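You operate a simulated robot arm through the tools that you are given. There is no shell and no other tool.

You run a simulated robot arm. Do the job below in one go: nothing can be reset, and whatever is moved stays where it is left.

## Task
Give the blue sample cup two pumps of water and shake it up.
Fine: in the shaker, under the spout; one shake with the orange cover over it; swing spout and cover aside again; the cup stays there; the other sample cups get none. Set down upright: what you pick out. Where these are worked on the way, their far stop is far enough and under half their travel is too little: orange cover, swing spout.

The check looks at the end state, three seconds after you hand in, the way a careful person would. Anything else that was tipped, shoved, dropped, spilled or broken makes it a failure. A push-on lid holds only when it is set on centred and level and pressed home; a screw cap is set on level and turned clockwise until tight.

## Robot
A 6-joint arm with a two-finger gripper, fixed in place. Base frame: the origin is at the foot of the arm, x ahead of it, y to its left, z up; the work surface is at about z = 80. Units: cm, degrees, N and s.
Its first joint turns from -166.0 to 166.0 degrees. Payload 3.43 kg.
The tool frame sits at the grasp point between the pads (the TCP): z along the fingers, y along the line on which they close. The tips reach 2 cm beyond it. The gripper opens to 19 cm. The gripper's body begins 24.8 cm behind the TCP.
Orientation is told as [roll, pitch, yaw] about the base's x, y, z axes, in that order, counted from this pose: with the fingers straight down and closing along the base's y, the tool's x points along the base's -x, its y along +y and its z along -z.

## Interface
- The arm moves only by the tool nudge_tool. Its argument "series" is text: rows parted by semicolons, each of 6 numbers parted by spaces: the shift along the tool's x, y, z in cm, then the turn, a rotation vector about the tool's x, y, z in degrees. In form: tx ty tz ax ay az; .... A call has 1 to 20 rows; each row shifts and turns the commanded pose from where the row before left it, along the tool's axes as they then stand. "grip" is the gripper command, from -1 (shut) to 1 (fully open), values between in proportion, set as the call begins (left out, the last holds). Rows are played at 5 a second. More than 5 cm and 8.6 degrees between two rows, or a gripper value outside its range, and nothing of the call is played. Where a pose cannot be reached the arm comes as near as it can. A force on the tool above 90 N (or 10 N above the force at the start of the call, whichever is more), or a blocked arm, ends the call early, and 0.2 s more pass. Each finger travels about 15.3 cm/s and halts on what it meets, pressing with about 22 N; the grip force reading is that of the motor and also rises with nothing between the fingers. The clock runs only during rows and for 0.2 s after the last one: add rows that do not move to give the fingers time. It gives the time, the measured TCP pose, the force on the tool (base axes), the opening and the grip force at its end, in the units of the frame above (readings bear some noise), with the torque about the TCP (base axes, N m) and any sound that the robot's microphone picked up.
- Cameras (640 x 400 px; columns grow to the right, rows downward): "scene" is fixed at [5.33, 51.5, 159.1]; the picture's right is [-0.91, -0.42, 0.00], its down [-0.20, 0.42, -0.89] and it looks along [0.37, -0.80, -0.47] (base axes); focal length 336 px, centre (320, 200). "wrist" rides on the gripper at [7, -0.8, -28.8] in the tool frame; the picture's right is [0.12, 0.99, 0.00], its down [-0.96, 0.12, -0.25] and it looks along [-0.25, 0.03, 0.97] (tool axes); focal length 261 px, centre (320, 200). There is no depth. A picture from a camera that has moved, and an enlarged one, comes with that camera's place and axes in the base frame and with its lens. The place of the scene camera against the robot may be out by one fixed shift of up to 2.5 cm in any direction.
- grab_frame(camera): a new picture of that camera. No time passes.
- raise_lower(by): slides the trunk up (or, below 0, down) by that many cm; the arm rides with it, the base frame stays. It gives what a move gives, with no picture.
- inspect(camera, box): a new picture of the part [left, top, right, bottom] of that camera's present view, enlarged. No time passes.
- sign_off(): hands the job in; it is judged then, once.

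Places have to be worked out from the pictures, the camera data and where the tool is seen. Open the gripper and draw the arm clear of the work before you hand the job in, unless the task says otherwise.

The tools are called after "Call:" as name(argument=value, ...) on one line, values as JSON. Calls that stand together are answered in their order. nudge_tool: Moves the arm, as the interface text tells. Its arguments: {"type":"object","properties":{"series":{"type":"string"},"grip":{"type":"number"}},"required":["series"]} The other tools are called the same way: raise_lower (by) slides the trunk up or down; grab_frame (camera) takes a picture; inspect (camera, box) takes an enlarged picture of a part of a camera's view; sign_off () hands the job in.

At the start:

```text
time_s: 0.0
eef_pos: [30.14, -73.3, 113.09]
tool_rot: [0.0, -0.1, 0.0]
ft_force: [-0.4, 0.2, 0.8]
wrist_torque: [-0.01, 0.0, 0.02]
gripper_width: 19.02
finger_force: 0.1
trunk travel left (down, up): [-25.0, 19.0]
```

scene: 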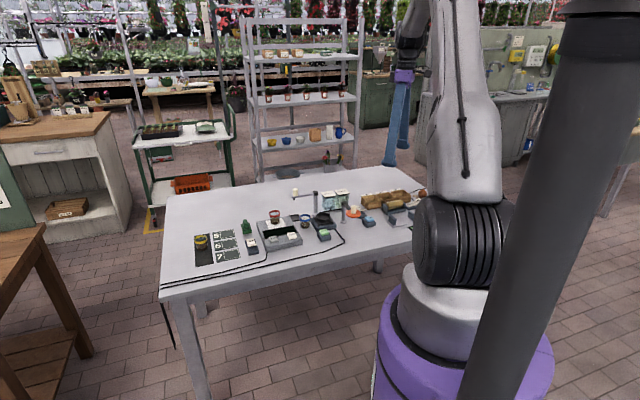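
wrist: 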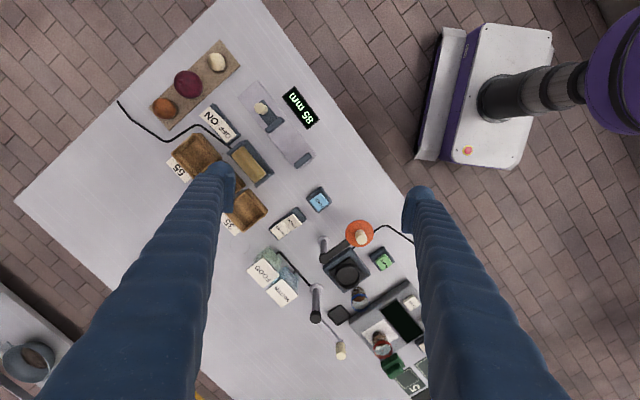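

I'll start by looking closely at the bench in both views before moving anything.

Call:
inspect(camera="scene", box=[180, 175, 310, 275])

Call:
inspect(camera="scene", box=[280, 175, 430, 260])

Call:
inspect(camera="wrist", box=[230, 200, 430, 400])

Call:
inspect(camera="wrist", box=[110, 30, 330, 240])

```text
4.00 times, centred on (245, 225) of scene
camera zoom: at [5.33, 51.5, 159.1], right [-0.91, -0.42, 0.0], down [-0.2, 0.42, -0.89], along [0.37, -0.8, -0.47], focal length 1346 px, centre (620, 100)
```

zoom: 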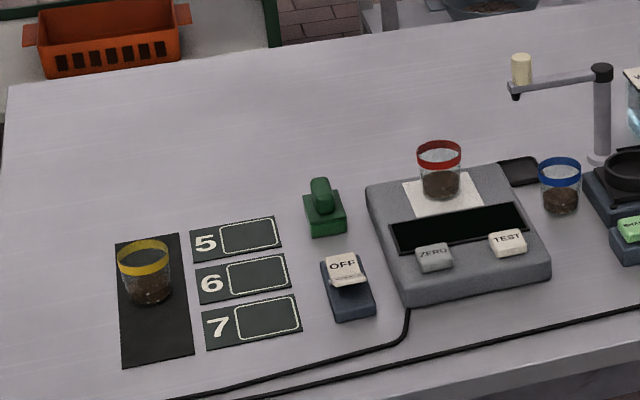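

```text
4.27 times, centred on (355, 218) of scene
camera zoom: at [5.33, 51.5, 159.1], right [-0.91, -0.42, 0.0], down [-0.2, 0.42, -0.89], along [0.37, -0.8, -0.47], focal length 1435 px, centre (171, 125)
```

zoom: 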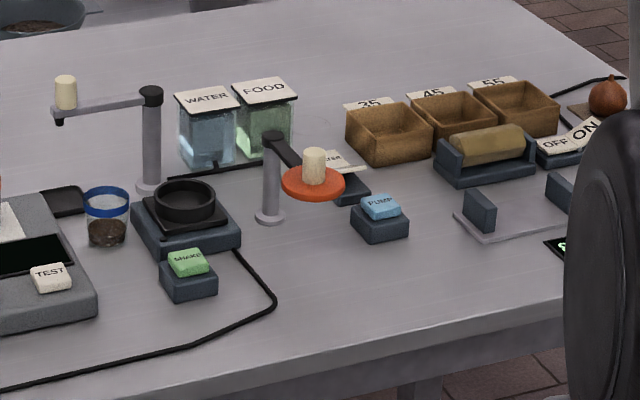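

```text
2.00 times, centred on (330, 300) of wrist
camera zoom: at [23.21, -74.19, 141.69], right [-0.12, 0.99, 0.0], down [0.96, 0.12, 0.25], along [0.25, 0.03, -0.97], focal length 521 px, centre (300, 0)
```

zoom: 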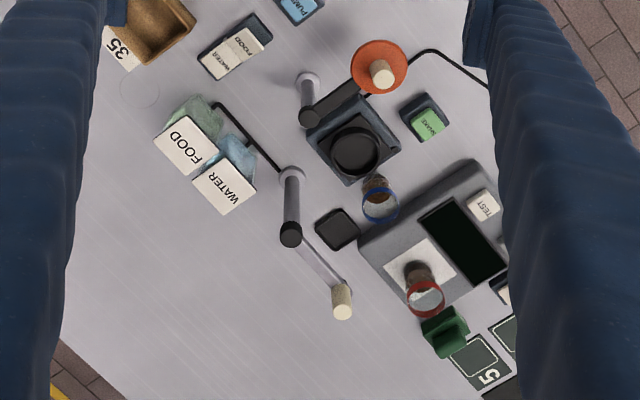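

```text
1.90 times, centred on (220, 135) of wrist
camera zoom: at [23.21, -74.19, 141.69], right [-0.12, 0.99, 0.0], down [0.96, 0.12, 0.25], along [0.25, 0.03, -0.97], focal length 496 px, centre (510, 324)
```

zoom: 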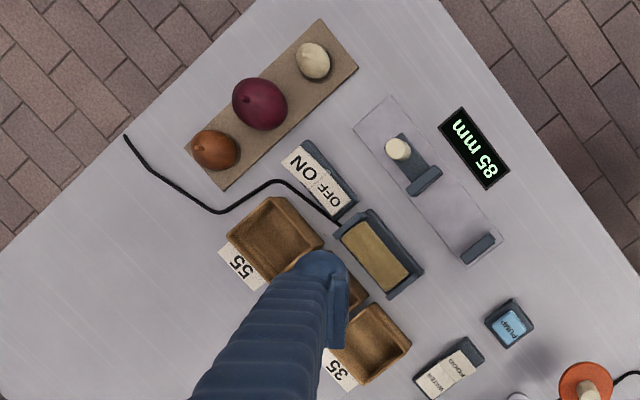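

The shaker (ring on a dark block) appears near (55,-64), the blue cup near (61,-60), and the spout post near (64,-70), all well below the tool. I shift the arm at this height to get a better wrist view of this area.

Call:
nudge_tool(series="-4 2 0 0 0 0; -4 2 0 0 0 0; -4 2 0 0 0 0; -3 2 0 0 0 0")

Call:
grab_frame(camera="wrist")

```text
time_s: 1.0
eef_pos: [45.31, -65.67, 113.0]
tool_rot: [0.1, 0.1, 0.0]
ft_force: [0.4, 0.5, 1.1]
wrist_torque: [-0.02, 0.07, -0.02]
gripper_width: 18.99
finger_force: 0.0
trunk travel left (down, up): [-25.0, 19.0]
```

```text
taken
camera wrist: at [38.36, -66.5, 141.71], right [-0.12, 0.99, 0.0], down [0.96, 0.12, 0.25], along [0.24, 0.03, -0.97], focal length 261 px, centre (320, 200)
```

wrist: 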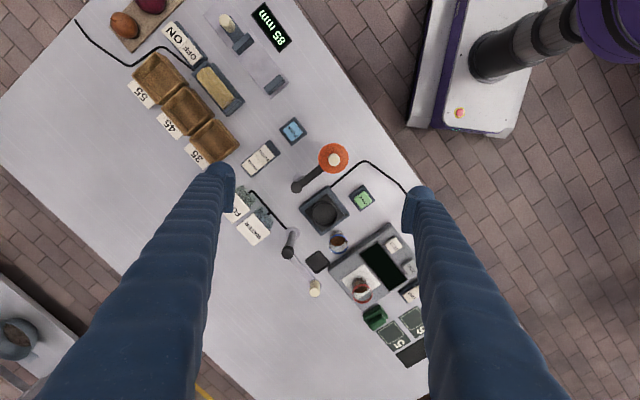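

Call:
inspect(camera="wrist", box=[230, 110, 390, 210])

Call:
inspect(camera="wrist", box=[230, 180, 390, 310])

Call:
inspect(camera="wrist", box=[240, 130, 300, 180])

Call:
inspect(camera="scene", box=[335, 200, 385, 235])

```text
4.00 times, centred on (310, 160) of wrist
camera zoom: at [38.36, -66.5, 141.71], right [-0.12, 0.99, 0.0], down [0.96, 0.12, 0.25], along [0.24, 0.03, -0.97], focal length 1043 px, centre (360, 360)
```

zoom: 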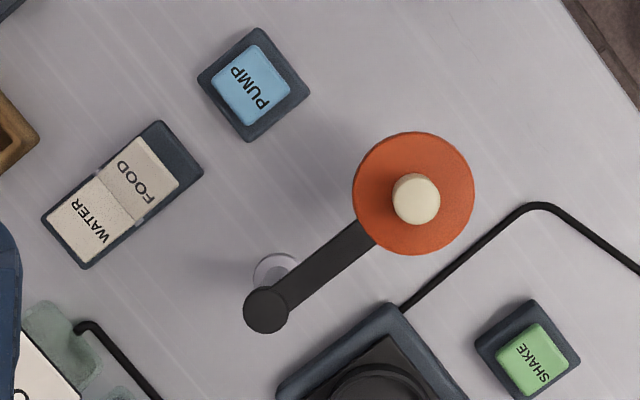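

```text
3.08 times, centred on (310, 245) of wrist
camera zoom: at [38.36, -66.5, 141.71], right [-0.12, 0.99, 0.0], down [0.96, 0.12, 0.25], along [0.24, 0.03, -0.97], focal length 802 px, centre (351, 62)
```

zoom: 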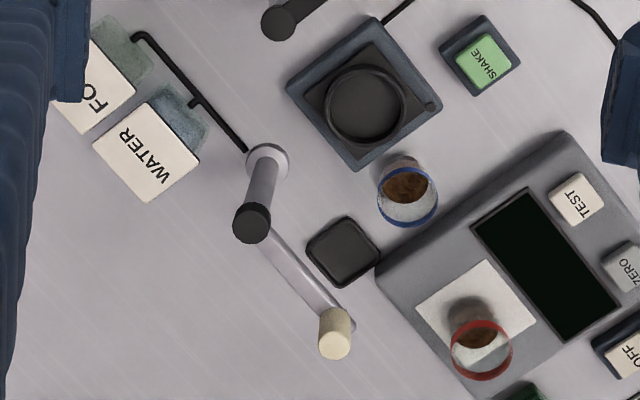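

```text
8.00 times, centred on (270, 155) of wrist
camera zoom: at [38.36, -66.5, 141.71], right [-0.12, 0.99, 0.0], down [0.96, 0.12, 0.25], along [0.24, 0.03, -0.97], focal length 2085 px, centre (720, 560)
```

zoom: 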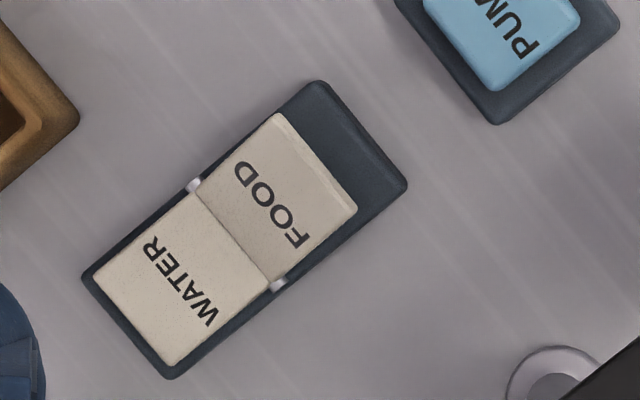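

```text
11.43 times, centred on (360, 218) of scene
camera zoom: at [5.33, 51.5, 159.1], right [-0.91, -0.42, 0.0], down [-0.2, 0.42, -0.89], along [0.37, -0.8, -0.47], focal length 3844 px, centre (-137, 0)
```

zoom: 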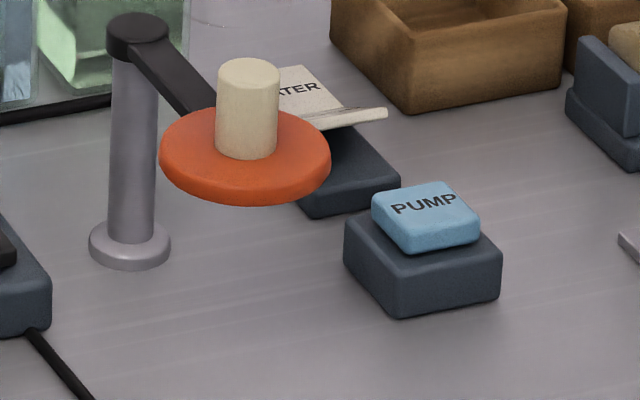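

WATER looks like the pressed half of the selector, but I want a second viewpoint to triangulate heights and confirm. I tilt the tool in place so the camera looks towards -y.

Call:
nudge_tool(series="0 0 0 8 0 0; 0 0 0 8 0 0; 0 0 0 8 0 0; 0 0 0 0 0 0")

Call:
grab_frame(camera="wrist")

Call:
inspect(camera="wrist", box=[220, 80, 380, 180])

Call:
inspect(camera="wrist", box=[220, 150, 380, 250])

```text
time_s: 2.0
eef_pos: [45.19, -65.31, 112.95]
tool_rot: [-24.1, 0.1, 0.0]
ft_force: [0.5, -0.4, 0.0]
wrist_torque: [-0.09, -0.05, 0.0]
gripper_width: 19.0
finger_force: 0.0
trunk travel left (down, up): [-25.0, 19.0]
```

```text
taken
camera wrist: at [38.26, -54.32, 139.5], right [-0.12, 0.91, -0.41], down [0.96, 0.21, 0.18], along [0.25, -0.37, -0.9], focal length 261 px, centre (320, 200)
```

wrist: 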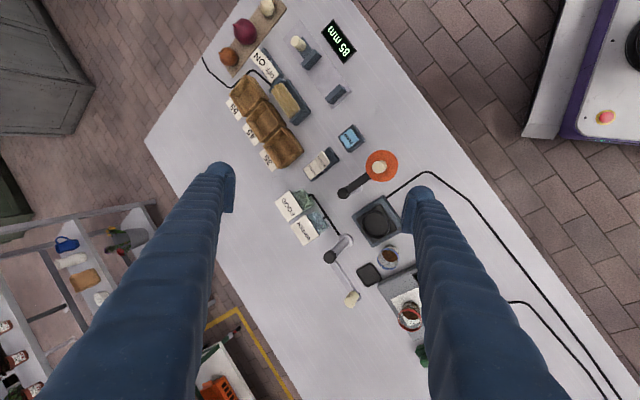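

```text
4.00 times, centred on (300, 130) of wrist
camera zoom: at [38.26, -54.32, 139.5], right [-0.12, 0.91, -0.41], down [0.96, 0.21, 0.18], along [0.25, -0.37, -0.9], focal length 1043 px, centre (400, 480)
```

zoom: 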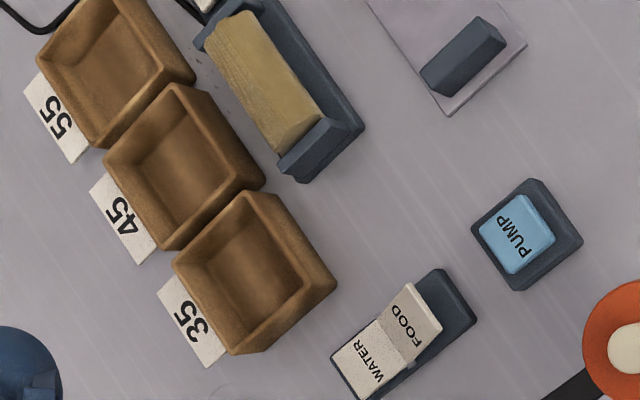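

```text
4.00 times, centred on (300, 200) of wrist
camera zoom: at [38.26, -54.32, 139.5], right [-0.12, 0.91, -0.41], down [0.96, 0.21, 0.18], along [0.25, -0.37, -0.9], focal length 1043 px, centre (400, 200)
```

zoom: 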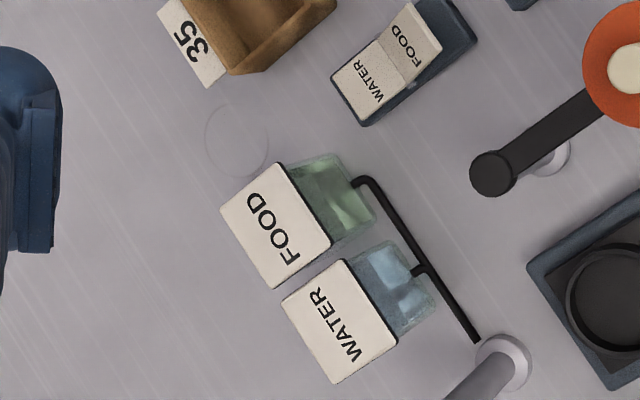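

The oblique view confirms FOOD's end stands up and WATER's half lies down, so WATER is selected. Next I look at the shaker, cup and posts from this angle to get heights.

Call:
inspect(camera="wrist", box=[320, 180, 420, 320])

Call:
inspect(camera="wrist", box=[320, 110, 420, 210])

Call:
inspect(camera="scene", box=[280, 180, 370, 250])

```text
2.86 times, centred on (370, 250) of wrist
camera zoom: at [38.26, -54.32, 139.5], right [-0.12, 0.91, -0.41], down [0.96, 0.21, 0.18], along [0.25, -0.37, -0.9], focal length 745 px, centre (177, 57)
```

zoom: 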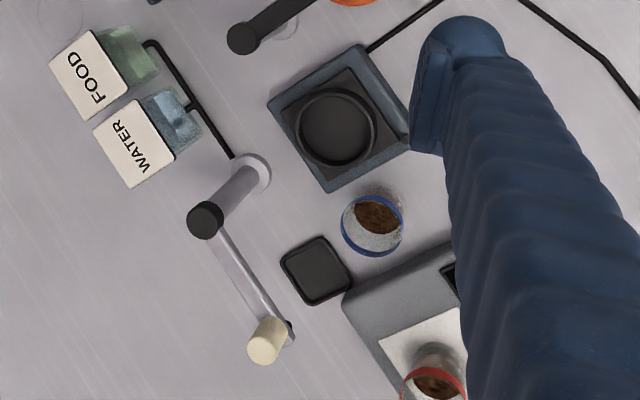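

```text
4.00 times, centred on (370, 160) of wrist
camera zoom: at [38.26, -54.32, 139.5], right [-0.12, 0.91, -0.41], down [0.96, 0.21, 0.18], along [0.25, -0.37, -0.9], focal length 1043 px, centre (120, 360)
```

zoom: 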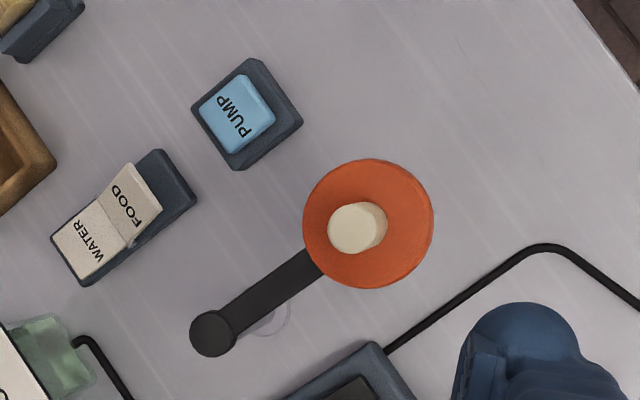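

```text
5.71 times, centred on (325, 215) of scene
camera zoom: at [5.33, 51.5, 159.1], right [-0.91, -0.42, 0.0], down [-0.2, 0.42, -0.89], along [0.37, -0.8, -0.47], focal length 1922 px, centre (291, 114)
```

zoom: 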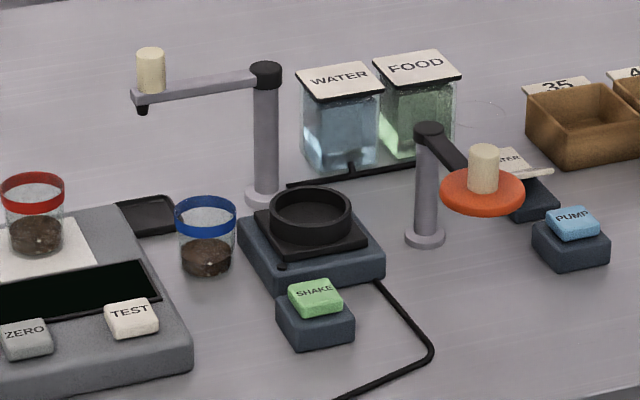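

Two views agree: blue cup at about (62.9,-59.2) with its rim near z 85, ring centre (55.9,-63.1) with its top near 85.3, cover knob (43.0,-63.3) topping out at 92.5, and spout knob (70.2,-63.6) topping out at 94. I level the tool, go high above the cup, and yaw 45° so the fingers close along the gap between scale and shaker.

Call:
nudge_tool(series="0 0 0 -8 0 0; 0 0 0 -8 0 0; 0 0 0 -8 0 0; -4.4 1.6 0 0 0 0; -4.4 1.6 0 0 0 0; -4.4 1.6 0 0 0 0; -4.4 1.6 0 0 0 0; 0 0 0 0 0 -7.5; 0 0 0 0 0 -7.5; 0 0 0 0 0 -7.5; 0 0 0 0 0 -7.5; 0 0 0 0 0 -7.5; 0 0 0 0 0 -7.5; 0 0 0 0 0 0", grip=-0.2)

Call:
grab_frame(camera="wrist")

Call:
grab_frame(camera="scene")

```text
time_s: 5.0
eef_pos: [62.77, -58.8, 113.12]
tool_rot: [0.0, 0.0, 45.0]
ft_force: [0.4, -0.4, -0.2]
wrist_torque: [-0.01, -0.01, -0.03]
gripper_width: 7.61
finger_force: 0.0
trunk travel left (down, up): [-25.0, 19.0]
```

```text
taken
camera wrist: at [58.53, -64.46, 141.73], right [-0.79, 0.62, 0.0], down [0.6, 0.76, 0.25], along [0.15, 0.19, -0.97], focal length 261 px, centre (320, 200)
```

wrist: 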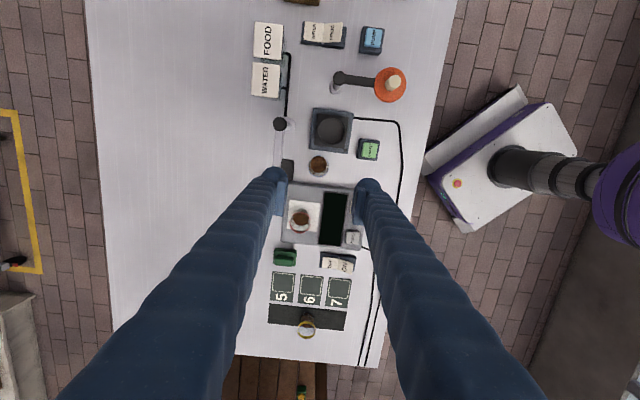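

```text
taken
```

scene: 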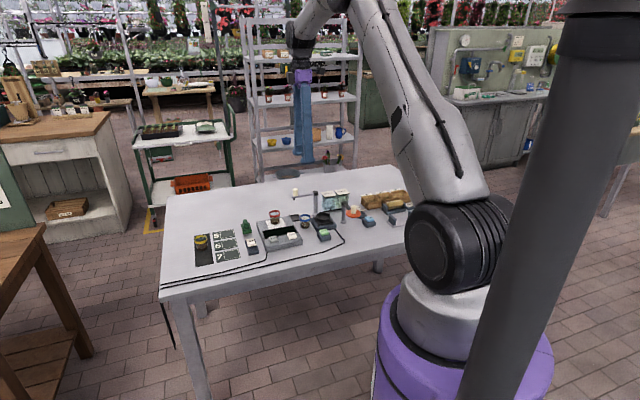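

Now I zoom in on the cup and gap from here to refine the cup position and the gap direction.

Call:
inspect(camera="wrist", box=[260, 95, 390, 195])

```text
4.00 times, centred on (325, 145) of wrist
camera zoom: at [58.53, -64.46, 141.73], right [-0.79, 0.62, 0.0], down [0.6, 0.76, 0.25], along [0.15, 0.19, -0.97], focal length 1043 px, centre (300, 420)
```

zoom: 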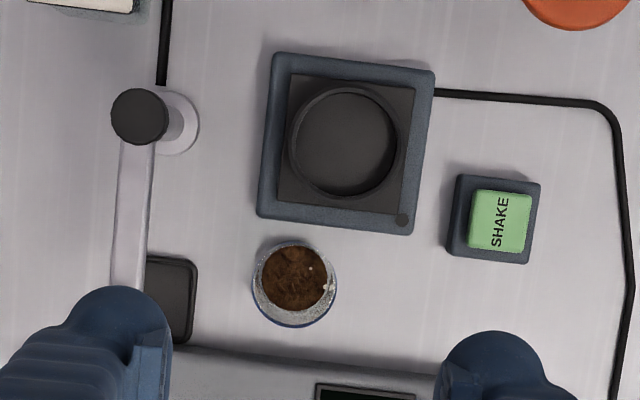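

The gap runs along 135°, matching the tool's closing line, and the cup is confirmed near (62.85,-59.3) with about 2 cm finger margin on both sides. I centre over it and descend to just above the rim.

Call:
nudge_tool(series="0.3 -0.4 0 0 0 0; 0 0 5 0 0 0; 0 0 5 0 0 0; 0 0 5 0 0 0; 0 0 5 0 0 0; 0 0 3 0 0 0; 0 0 0 0 0 0")

Call:
grab_frame(camera="wrist")

Call:
inspect(camera="scene", box=[260, 170, 370, 250])

```text
time_s: 6.3
eef_pos: [63.48, -60.02, 94.96]
tool_rot: [-1.5, 0.0, 45.1]
ft_force: [-21.1, 12.6, 51.0]
wrist_torque: [-1.7, -2.7, 0.18]
gripper_width: 6.57
finger_force: 0.1
trunk travel left (down, up): [-25.0, 19.0]
stopped in row 6: the force on the tool passed its limit at 104 N (the readings are from after the stop); the commanded pose is now the measured one
```

```text
taken
camera wrist: at [58.66, -64.99, 123.68], right [-0.79, 0.62, -0.03], down [0.59, 0.77, 0.24], along [0.17, 0.18, -0.97], focal length 261 px, centre (320, 200)
```

wrist: 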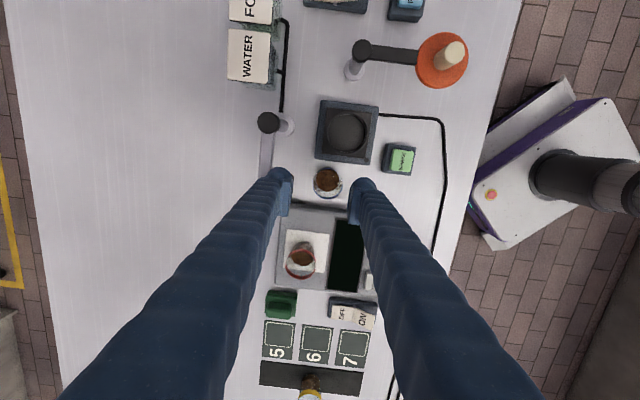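

```text
5.00 times, centred on (315, 210) of scene
camera zoom: at [5.33, 51.5, 159.1], right [-0.91, -0.42, 0.0], down [-0.2, 0.42, -0.89], along [0.37, -0.8, -0.47], focal length 1682 px, centre (345, 150)
```

zoom: 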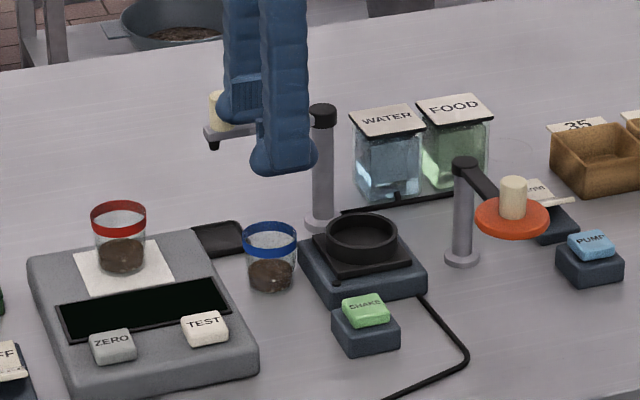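

The left finger came down on the spout knob: the fingers are thicker outward (about 3.5 cm) than I assumed. I back straight up and check that nothing moved.

Call:
nudge_tool(series="0 0 -2 0 0 0; 0 0 -4 0 0 0; 0 0 -4 0 0 0; 0 0 -4 0 0 0; 0 0 0 0 0 0")

Call:
grab_frame(camera="wrist")

Call:
inspect(camera="scene", box=[260, 170, 370, 250])

```text
time_s: 7.5
eef_pos: [63.74, -59.73, 107.97]
tool_rot: [-1.2, 0.0, 45.1]
ft_force: [-0.7, -0.1, 0.6]
wrist_torque: [-0.03, 0.02, -0.01]
gripper_width: 7.62
finger_force: 0.1
trunk travel left (down, up): [-25.0, 19.0]
```

```text
taken
camera wrist: at [58.95, -64.91, 136.69], right [-0.79, 0.62, -0.02], down [0.59, 0.77, 0.25], along [0.17, 0.18, -0.97], focal length 261 px, centre (320, 200)
```

wrist: 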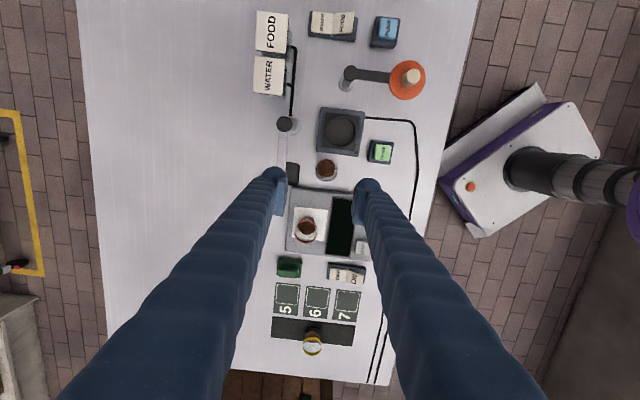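

```text
5.00 times, centred on (315, 210) of scene
camera zoom: at [5.33, 51.5, 159.1], right [-0.91, -0.42, 0.0], down [-0.2, 0.42, -0.89], along [0.37, -0.8, -0.47], focal length 1682 px, centre (345, 150)
```

zoom: 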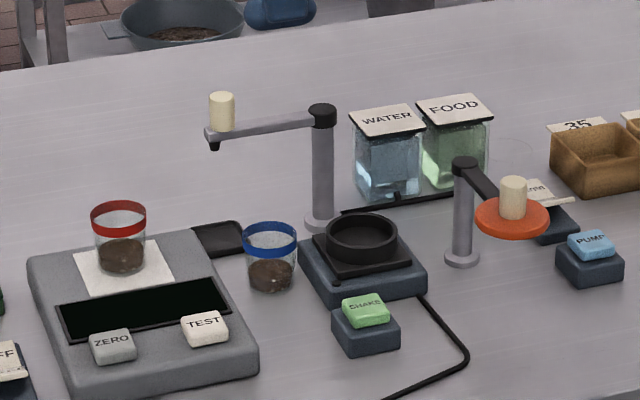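

Spout, posts and cup look unchanged. I remove the small tilt, yaw to 30° so the left finger passes well to the side of the spout knob, narrow the opening to 6.2 cm and recentre over the cup.

Call:
nudge_tool(series="0 0 0 -1.2 0 0; 0 0 0 0 0 7.5; 0 0 0 0 0 7.5; 0.56 0.82 0 0 0 0; 0 0 0 0 0 0; 0 0 0 0 0 0", grip=-0.35)

Call:
inspect(camera="wrist", box=[240, 95, 400, 215])

```text
time_s: 8.9
eef_pos: [62.59, -59.3, 108.01]
tool_rot: [0.2, -0.1, 29.9]
ft_force: [-0.2, -0.7, 0.7]
wrist_torque: [-0.03, 0.01, 0.0]
gripper_width: 6.16
finger_force: 0.1
trunk travel left (down, up): [-25.0, 19.0]
```

```text
3.33 times, centred on (320, 155) of wrist
camera zoom: at [57.05, -63.7, 136.7], right [-0.6, 0.8, 0.0], down [0.78, 0.58, 0.25], along [0.2, 0.15, -0.97], focal length 869 px, centre (320, 350)
```

zoom: 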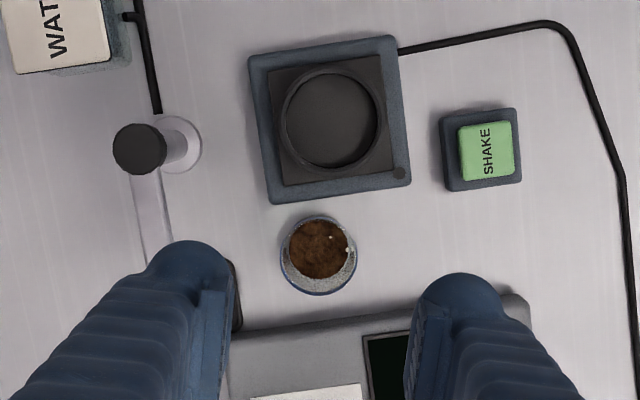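

The left finger now sits clear of the spout arm and knob. I shift slightly onto the cup centre (62.95,-59.25) and descend in stages.

Call:
nudge_tool(series="-0.34 -0.14 0 0 0 0; 0 0 4 0 0 0; 0 0 4 0 0 0; 0 0 3 0 0 0; 0 0 0 0 0 0; 0 0 0 0 0 0")

Call:
grab_frame(camera="wrist")

Call:
inspect(camera="wrist", box=[240, 115, 400, 235])

Call:
inspect(camera="scene", box=[260, 170, 370, 250])

```text
time_s: 10.3
eef_pos: [62.94, -59.37, 96.86]
tool_rot: [0.1, 0.0, 30.1]
ft_force: [0.4, 0.5, 0.1]
wrist_torque: [0.0, 0.0, 0.02]
gripper_width: 6.18
finger_force: 0.0
trunk travel left (down, up): [-25.0, 19.0]
```

```text
taken
camera wrist: at [57.44, -63.68, 125.52], right [-0.6, 0.8, 0.0], down [0.78, 0.58, 0.25], along [0.2, 0.15, -0.97], focal length 261 px, centre (320, 200)
```

wrist: 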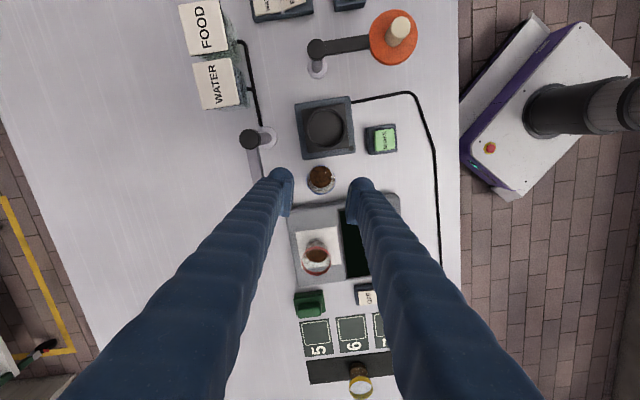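

```text
3.33 times, centred on (320, 175) of wrist
camera zoom: at [57.44, -63.68, 125.52], right [-0.6, 0.8, 0.0], down [0.78, 0.58, 0.25], along [0.2, 0.15, -0.97], focal length 869 px, centre (320, 283)
```

zoom: 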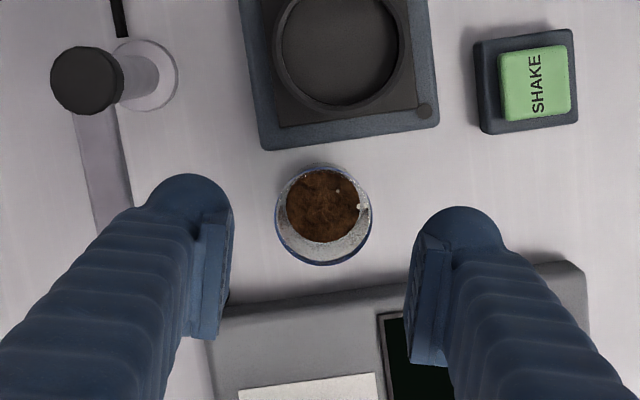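

```text
5.00 times, centred on (315, 210) of scene
camera zoom: at [5.33, 51.5, 159.1], right [-0.91, -0.42, 0.0], down [-0.2, 0.42, -0.89], along [0.37, -0.8, -0.47], focal length 1682 px, centre (345, 150)
```

zoom: 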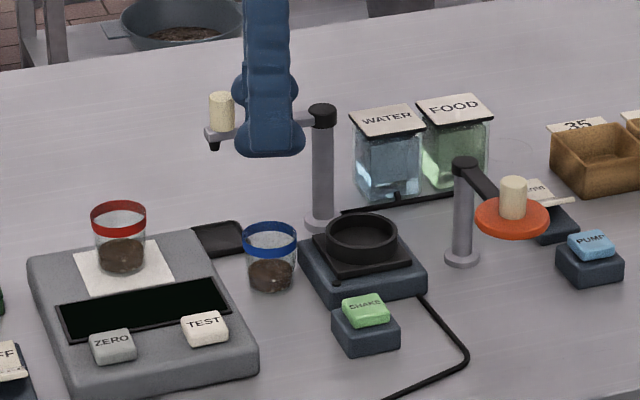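

The tool is centred on the cup to within about 0.2 cm. I descend slowly past spout-knob height to z≈89.

Call:
nudge_tool(series="-0.2 0 1 0 0 0; 0 0 1 0 0 0; 0 0 1 0 0 0; 0 0 1 0 0 0; 0 0 1 0 0 0; 0 0 1 0 0 0; 0 0 1 0 0 0; 0 0 1 0 0 0; 0 0 0 0 0 0")

Call:
inspect(camera="wrist", box=[240, 115, 400, 235])

Call:
inspect(camera="scene", box=[260, 170, 370, 250])

```text
time_s: 12.3
eef_pos: [63.1, -59.26, 89.05]
tool_rot: [0.0, 0.0, 30.0]
ft_force: [-0.1, -1.0, 0.0]
wrist_torque: [0.0, 0.03, -0.01]
gripper_width: 6.17
finger_force: 0.0
trunk travel left (down, up): [-25.0, 19.0]
```

```text
3.33 times, centred on (320, 175) of wrist
camera zoom: at [57.55, -63.47, 117.65], right [-0.6, 0.8, 0.0], down [0.78, 0.58, 0.25], along [0.2, 0.15, -0.97], focal length 869 px, centre (320, 283)
```

zoom: 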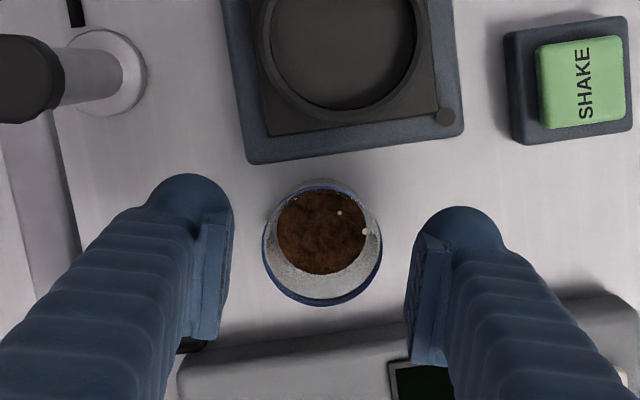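

```text
5.00 times, centred on (315, 210) of scene
camera zoom: at [5.33, 51.5, 159.1], right [-0.91, -0.42, 0.0], down [-0.2, 0.42, -0.89], along [0.37, -0.8, -0.47], focal length 1682 px, centre (345, 150)
```

zoom: 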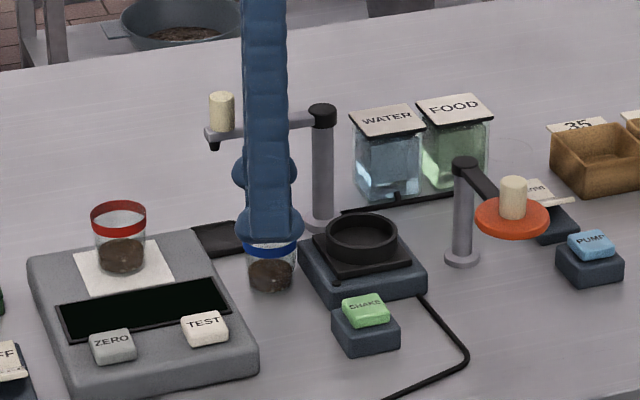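

Centred and past the knob without contact. I lower to grasp height (TCP z≈84.6, tips about 82.6).

Call:
nudge_tool(series="0 0 1 0 0 0; 0 0 1 0 0 0; 0 0 1 0 0 0; 0 0 0.8 0 0 0; 0 0 0.6 0 0 0; 0 0 0 0 0 0")

Call:
inspect(camera="scene", box=[260, 170, 370, 250])

Call:
inspect(camera="wrist", box=[240, 115, 400, 235])

```text
time_s: 13.7
eef_pos: [63.07, -59.21, 84.55]
tool_rot: [0.1, 0.1, 30.1]
ft_force: [0.1, 0.3, 0.1]
wrist_torque: [-0.01, 0.03, 0.0]
gripper_width: 6.18
finger_force: 0.1
trunk travel left (down, up): [-25.0, 19.0]
```

```text
5.00 times, centred on (315, 210) of scene
camera zoom: at [5.33, 51.5, 159.1], right [-0.91, -0.42, 0.0], down [-0.2, 0.42, -0.89], along [0.37, -0.8, -0.47], focal length 1682 px, centre (345, 150)
```

zoom: 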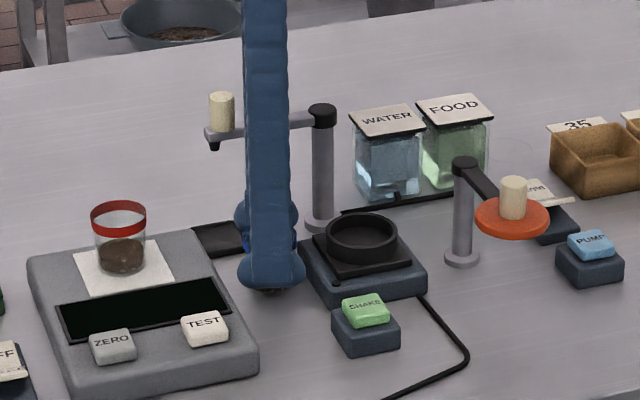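

```text
3.33 times, centred on (320, 175) of wrist
camera zoom: at [57.53, -63.57, 113.29], right [-0.6, 0.8, 0.0], down [0.78, 0.58, 0.25], along [0.2, 0.15, -0.97], focal length 869 px, centre (320, 283)
```

zoom: 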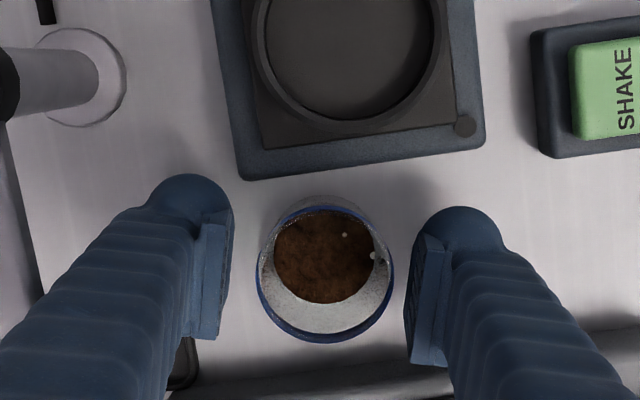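

The cup sits between the pads with even gaps. I close the gripper on it.

Call:
nudge_tool(series="0 0 0 0 0 0; 0 0 0 0 0 0; 0 0 0 0 0 0; 0 0 0 0 0 0", grip=-0.7)

Call:
inspect(camera="wrist", box=[240, 115, 400, 235])

```text
time_s: 14.7
eef_pos: [63.2, -59.14, 84.63]
tool_rot: [0.2, 0.0, 30.0]
ft_force: [0.3, -1.0, -0.4]
wrist_torque: [0.01, -0.01, 0.0]
gripper_width: 4.31
finger_force: 21.6
trunk travel left (down, up): [-25.0, 19.0]
```

```text
3.33 times, centred on (320, 175) of wrist
camera zoom: at [57.53, -63.56, 113.28], right [-0.6, 0.8, 0.0], down [0.78, 0.58, 0.25], along [0.2, 0.15, -0.97], focal length 869 px, centre (320, 283)
```

zoom: 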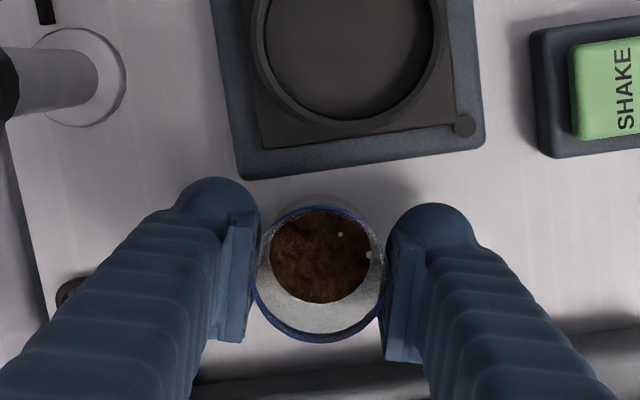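

Gripped at 4.3 cm with 22 N. I lift straight up 7 cm, gently, and check the cup hangs level.

Call:
nudge_tool(series="0 0 -0.5 0 0 0; 0 0 -1 0 0 0; 0 0 -1 0 0 0; 0 0 -1.5 0 0 0; 0 0 -1.5 0 0 0; 0 0 -1 0 0 0; 0 0 -0.5 0 0 0; 0 0 0 0 0 0")

Call:
inspect(camera="wrist", box=[240, 115, 400, 235])

Call:
inspect(camera="scene", box=[260, 170, 370, 250])

```text
time_s: 16.5
eef_pos: [63.1, -59.33, 91.75]
tool_rot: [0.1, 0.0, 30.1]
ft_force: [0.3, 0.7, -1.0]
wrist_torque: [0.01, -0.03, -0.02]
gripper_width: 4.33
finger_force: 21.7
trunk travel left (down, up): [-25.0, 19.0]
```

```text
3.33 times, centred on (320, 175) of wrist
camera zoom: at [57.49, -63.5, 120.41], right [-0.6, 0.8, 0.0], down [0.78, 0.58, 0.25], along [0.2, 0.15, -0.97], focal length 869 px, centre (320, 283)
```

zoom: 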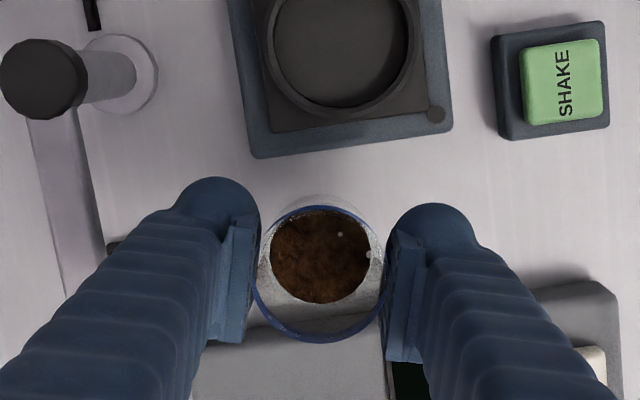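

```text
5.00 times, centred on (315, 210) of scene
camera zoom: at [5.33, 51.5, 159.1], right [-0.91, -0.42, 0.0], down [-0.2, 0.42, -0.89], along [0.37, -0.8, -0.47], focal length 1682 px, centre (345, 150)
```

zoom: 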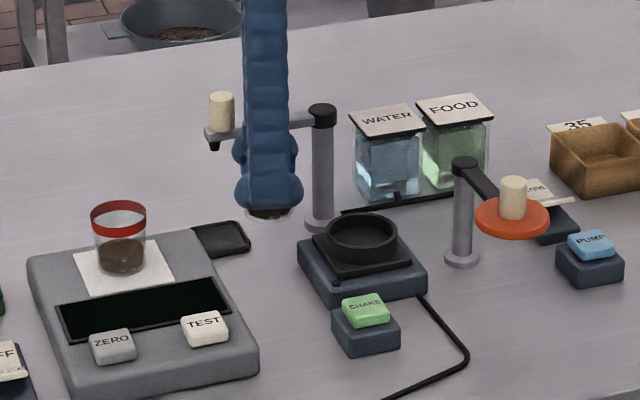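

The cup is lifted level, with its bottom near z 87, above the ring top. I carry it 8 cm along tool +x to above the ring.

Call:
nudge_tool(series="0.5 0 0 0 0 0; 1 0 0 0 0 0; 1 0 0 0 0 0; 1 0 0 0 0 0; 1 0 0 0 0 0; 1 0 0 0 0 0; 1 0 0 0 0 0; 1 0 0 0 0 0; 0.5 0 0 0 0 0; 0 0 0 0 0 0; 0 0 0 0 0 0")

Call:
inspect(camera="wrist", box=[240, 115, 400, 235])

Call:
inspect(camera="scene", box=[280, 180, 370, 240])

```text
time_s: 18.9
eef_pos: [56.26, -63.17, 91.81]
tool_rot: [0.1, 0.0, 30.1]
ft_force: [0.2, 0.9, 0.2]
wrist_torque: [0.02, -0.01, 0.04]
gripper_width: 4.3
finger_force: 21.9
trunk travel left (down, up): [-25.0, 19.0]
```

```text
3.33 times, centred on (320, 175) of wrist
camera zoom: at [50.56, -67.46, 120.41], right [-0.6, 0.8, 0.0], down [0.78, 0.58, 0.25], along [0.2, 0.15, -0.97], focal length 869 px, centre (320, 283)
```

zoom: 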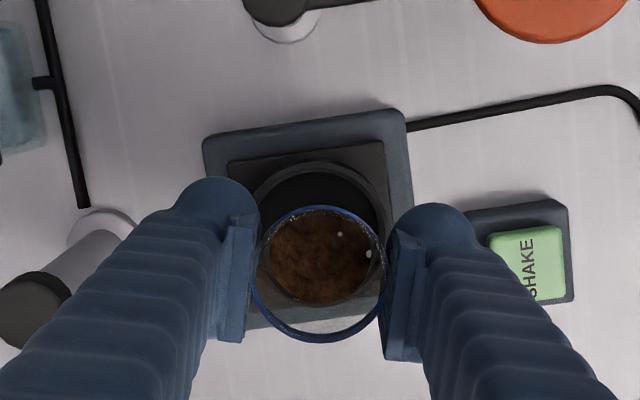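

```text
6.67 times, centred on (325, 210) of scene
camera zoom: at [5.33, 51.5, 159.1], right [-0.91, -0.42, 0.0], down [-0.2, 0.42, -0.89], along [0.37, -0.8, -0.47], focal length 2242 px, centre (287, 133)
```

zoom: 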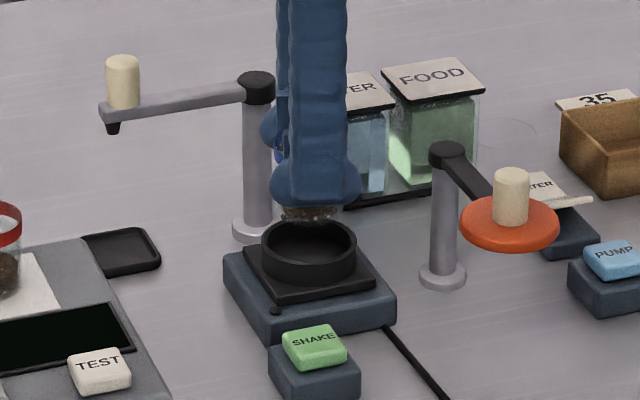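

The cup is aligned over the ring to about 0.15 cm. I lower it 3 cm slowly into the ring.

Call:
nudge_tool(series="0.1 0 0.5 0 0 0; 0 0 0.5 0 0 0; 0 0 0.5 0 0 0; 0 0 0.5 0 0 0; 0 0 0.5 0 0 0; 0 0 0.5 0 0 0; 0 0 0 0 0 0")

Call:
inspect(camera="wrist", box=[240, 115, 400, 235])

Call:
inspect(camera="scene", box=[280, 180, 370, 240])

```text
time_s: 20.5
eef_pos: [56.1, -63.14, 88.73]
tool_rot: [0.0, 0.0, 29.9]
ft_force: [0.8, 0.1, -0.4]
wrist_torque: [-0.02, -0.02, 0.0]
gripper_width: 4.28
finger_force: 22.4
trunk travel left (down, up): [-25.0, 19.0]
```

```text
3.33 times, centred on (320, 175) of wrist
camera zoom: at [50.6, -67.57, 117.44], right [-0.6, 0.8, 0.0], down [0.78, 0.58, 0.25], along [0.2, 0.15, -0.97], focal length 869 px, centre (320, 283)
```

zoom: 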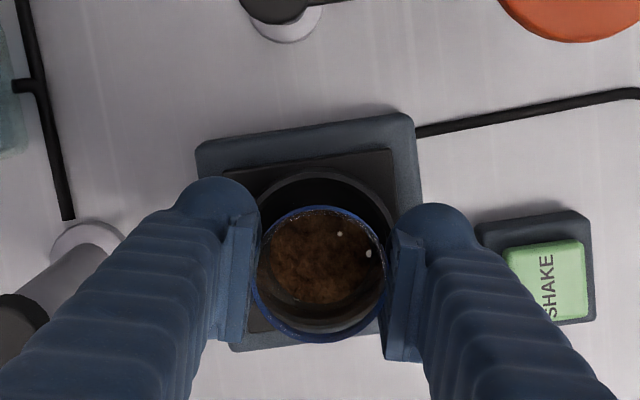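

```text
6.67 times, centred on (325, 210) of scene
camera zoom: at [5.33, 51.5, 159.1], right [-0.91, -0.42, 0.0], down [-0.2, 0.42, -0.89], along [0.37, -0.8, -0.47], focal length 2242 px, centre (287, 133)
```

zoom: 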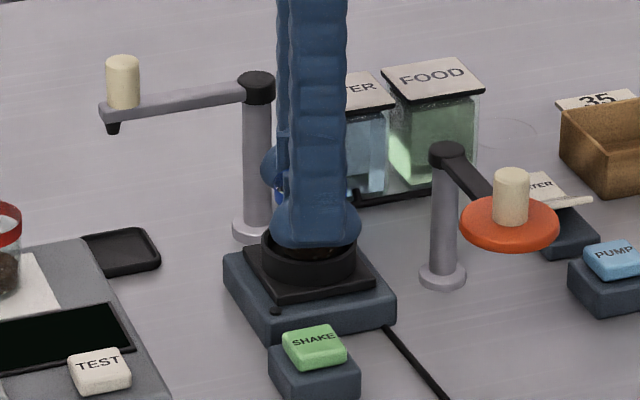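

The cup's base is inside the ring with no contact force. I continue down in small steps, nudging 0.15 cm toward the ring centre, to find the floor.

Call:
nudge_tool(series="0.15 0 0.2 0 0 0; 0 0 0.15 0 0 0; 0 0 0.1 0 0 0; 0 0 0 0 0 0")

Call:
inspect(camera="scene", box=[300, 190, 350, 230])

```text
time_s: 21.5
eef_pos: [55.97, -63.31, 88.25]
tool_rot: [0.1, 0.0, 30.1]
ft_force: [-1.3, 1.1, 8.8]
wrist_torque: [0.05, -0.02, -0.02]
gripper_width: 4.32
finger_force: 22.3
trunk travel left (down, up): [-25.0, 19.0]
```

```text
10.00 times, centred on (325, 210) of scene
camera zoom: at [5.33, 51.5, 159.1], right [-0.91, -0.42, 0.0], down [-0.2, 0.42, -0.89], along [0.37, -0.8, -0.47], focal length 3364 px, centre (270, 100)
```

zoom: 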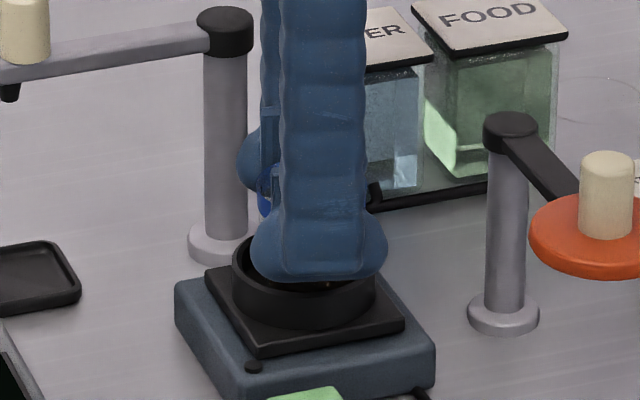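

A firm 9 N contact at TCP z 88.25 puts the cup bottom at about 83.6, which is the ring's floor. I release by opening to 6 cm.

Call:
nudge_tool(series="0 0 0 0 0 0; 0 0 0 0 0 0; 0 0 0 0 0 0", grip=-0.37)

Call:
inspect(camera="wrist", box=[240, 115, 400, 235])

```text
time_s: 22.3
eef_pos: [55.94, -63.34, 87.98]
tool_rot: [0.1, 0.0, 30.1]
ft_force: [-0.5, -0.3, 0.8]
wrist_torque: [0.0, -0.02, 0.0]
gripper_width: 5.98
finger_force: 0.0
trunk travel left (down, up): [-25.0, 19.0]
```

```text
3.33 times, centred on (320, 175) of wrist
camera zoom: at [50.39, -67.68, 116.83], right [-0.6, 0.8, 0.0], down [0.78, 0.58, 0.25], along [0.2, 0.15, -0.97], focal length 869 px, centre (320, 283)
```

zoom: 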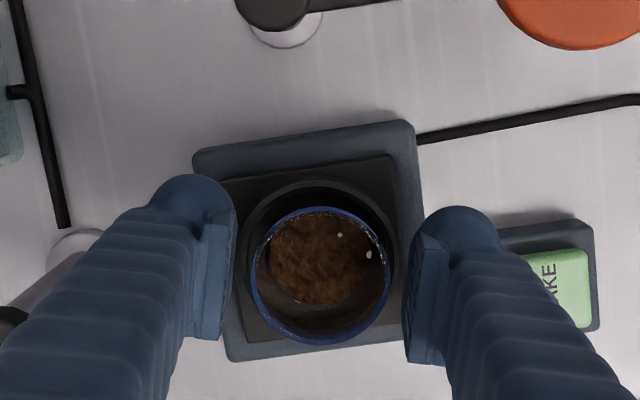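

The cup is released and standing in the ring. I go straight up to z≈108 and check.

Call:
nudge_tool(series="0 0 -1 0 0 0; 0 0 -2 0 0 0; 0 0 -4 0 0 0; 0 0 -4 0 0 0; 0 0 -4 0 0 0; 0 0 -5 0 0 0; 0 0 0 0 0 0")

Call:
inspect(camera="scene", box=[280, 180, 370, 240])

Call:
inspect(camera="wrist", box=[220, 80, 420, 230])

```text
time_s: 23.9
eef_pos: [55.91, -63.1, 108.16]
tool_rot: [0.1, 0.1, 30.0]
ft_force: [1.0, 0.1, -0.5]
wrist_torque: [-0.07, 0.02, -0.04]
gripper_width: 5.99
finger_force: 0.0
trunk travel left (down, up): [-25.0, 19.0]
```

```text
6.67 times, centred on (325, 210) of scene
camera zoom: at [5.33, 51.5, 159.1], right [-0.91, -0.42, 0.0], down [-0.2, 0.42, -0.89], along [0.37, -0.8, -0.47], focal length 2242 px, centre (287, 133)
```

zoom: 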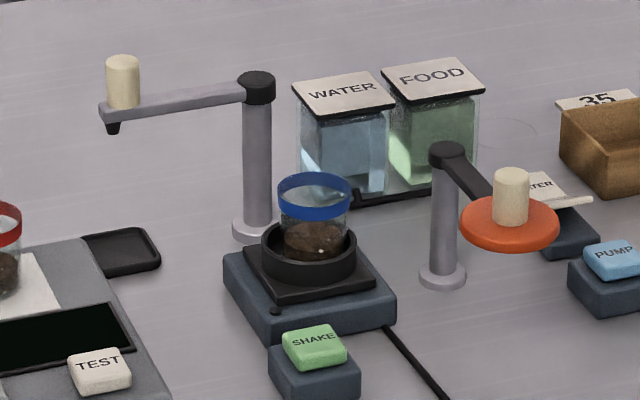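

```text
2.67 times, centred on (320, 155) of wrist
camera zoom: at [50.39, -67.42, 136.79], right [-0.6, 0.8, 0.0], down [0.78, 0.58, 0.25], along [0.2, 0.15, -0.97], focal length 695 px, centre (320, 320)
```

zoom: 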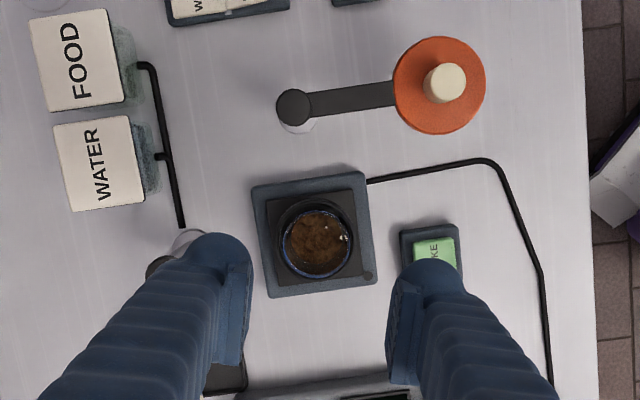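

The cup is upright in the ring. Next is the spout: I move above its knob at (70.2,-63.6), still at z 108, and look.

Call:
nudge_tool(series="-3.04 -1.9 0 0 0 0; -3.03 -1.9 0 0 0 0; -3.03 -1.89 0 0 0 0; -3.03 -1.89 0 0 0 0; 0 0 0 0 0 0; 0 0 0 0 0 0")

Call:
grab_frame(camera="wrist")

Call:
inspect(camera="wrist", box=[240, 95, 400, 215])

```text
time_s: 25.3
eef_pos: [70.11, -64.12, 108.23]
tool_rot: [0.0, 0.0, 30.0]
ft_force: [-0.4, 0.5, 0.6]
wrist_torque: [-0.02, 0.02, 0.01]
gripper_width: 5.99
finger_force: 0.0
trunk travel left (down, up): [-25.0, 19.0]
```

```text
taken
camera wrist: at [64.62, -68.38, 136.98], right [-0.6, 0.8, 0.0], down [0.78, 0.58, 0.25], along [0.2, 0.15, -0.97], focal length 261 px, centre (320, 200)
```

wrist: 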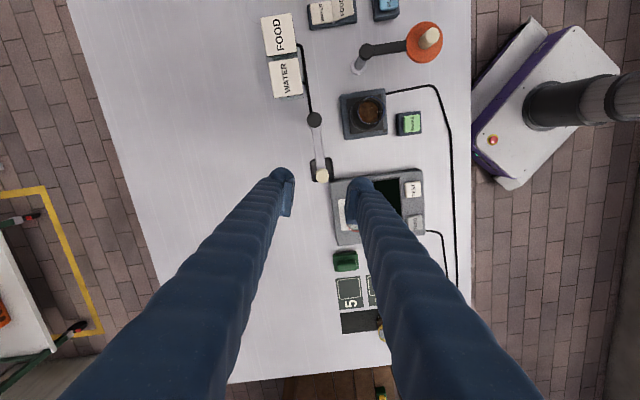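

```text
3.33 times, centred on (320, 155) of wrist
camera zoom: at [64.62, -68.38, 136.98], right [-0.6, 0.8, 0.0], down [0.78, 0.58, 0.25], along [0.2, 0.15, -0.97], focal length 869 px, centre (320, 350)
```

zoom: 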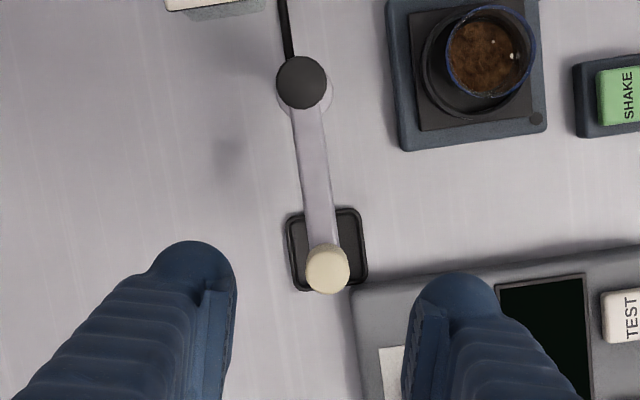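

The knob is centred under the tool to about 0.3 cm, and the black tray beneath it is just the drip tray. I correct and lower around the knob to TCP z≈93.8.

Call:
nudge_tool(series="-0.07 0.26 0 0 0 0; 0 0 4 0 0 0; 0 0 4 0 0 0; 0 0 2 0 0 0; 0 0 1.5 0 0 0; 0 0 1 0 0 0; 0 0 1 0 0 0; 0 0 0.9 0 0 0; 0 0 0 0 0 0")

Call:
inspect(camera="wrist", box=[240, 115, 400, 235])

Call:
inspect(camera="scene", box=[280, 170, 370, 230])

```text
time_s: 27.3
eef_pos: [70.08, -63.57, 93.76]
tool_rot: [0.1, 0.1, 30.0]
ft_force: [-0.2, 0.5, -0.1]
wrist_torque: [0.01, -0.03, -0.02]
gripper_width: 6.0
finger_force: 0.1
trunk travel left (down, up): [-25.0, 19.0]
```

```text
3.33 times, centred on (320, 175) of wrist
camera zoom: at [64.62, -67.9, 122.4], right [-0.6, 0.8, 0.0], down [0.78, 0.58, 0.25], along [0.2, 0.15, -0.97], focal length 869 px, centre (320, 283)
```

zoom: 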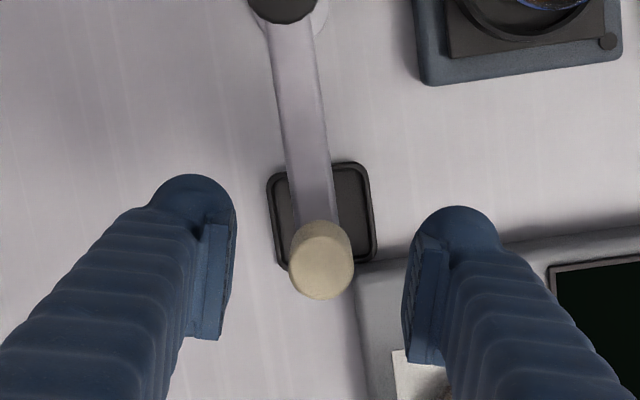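

```text
6.67 times, centred on (325, 200) of scene
camera zoom: at [5.33, 51.5, 159.1], right [-0.91, -0.42, 0.0], down [-0.2, 0.42, -0.89], along [0.37, -0.8, -0.47], focal length 2242 px, centre (287, 200)
```

zoom: 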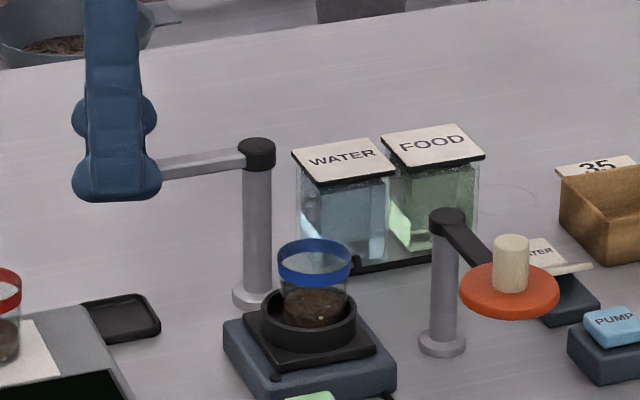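

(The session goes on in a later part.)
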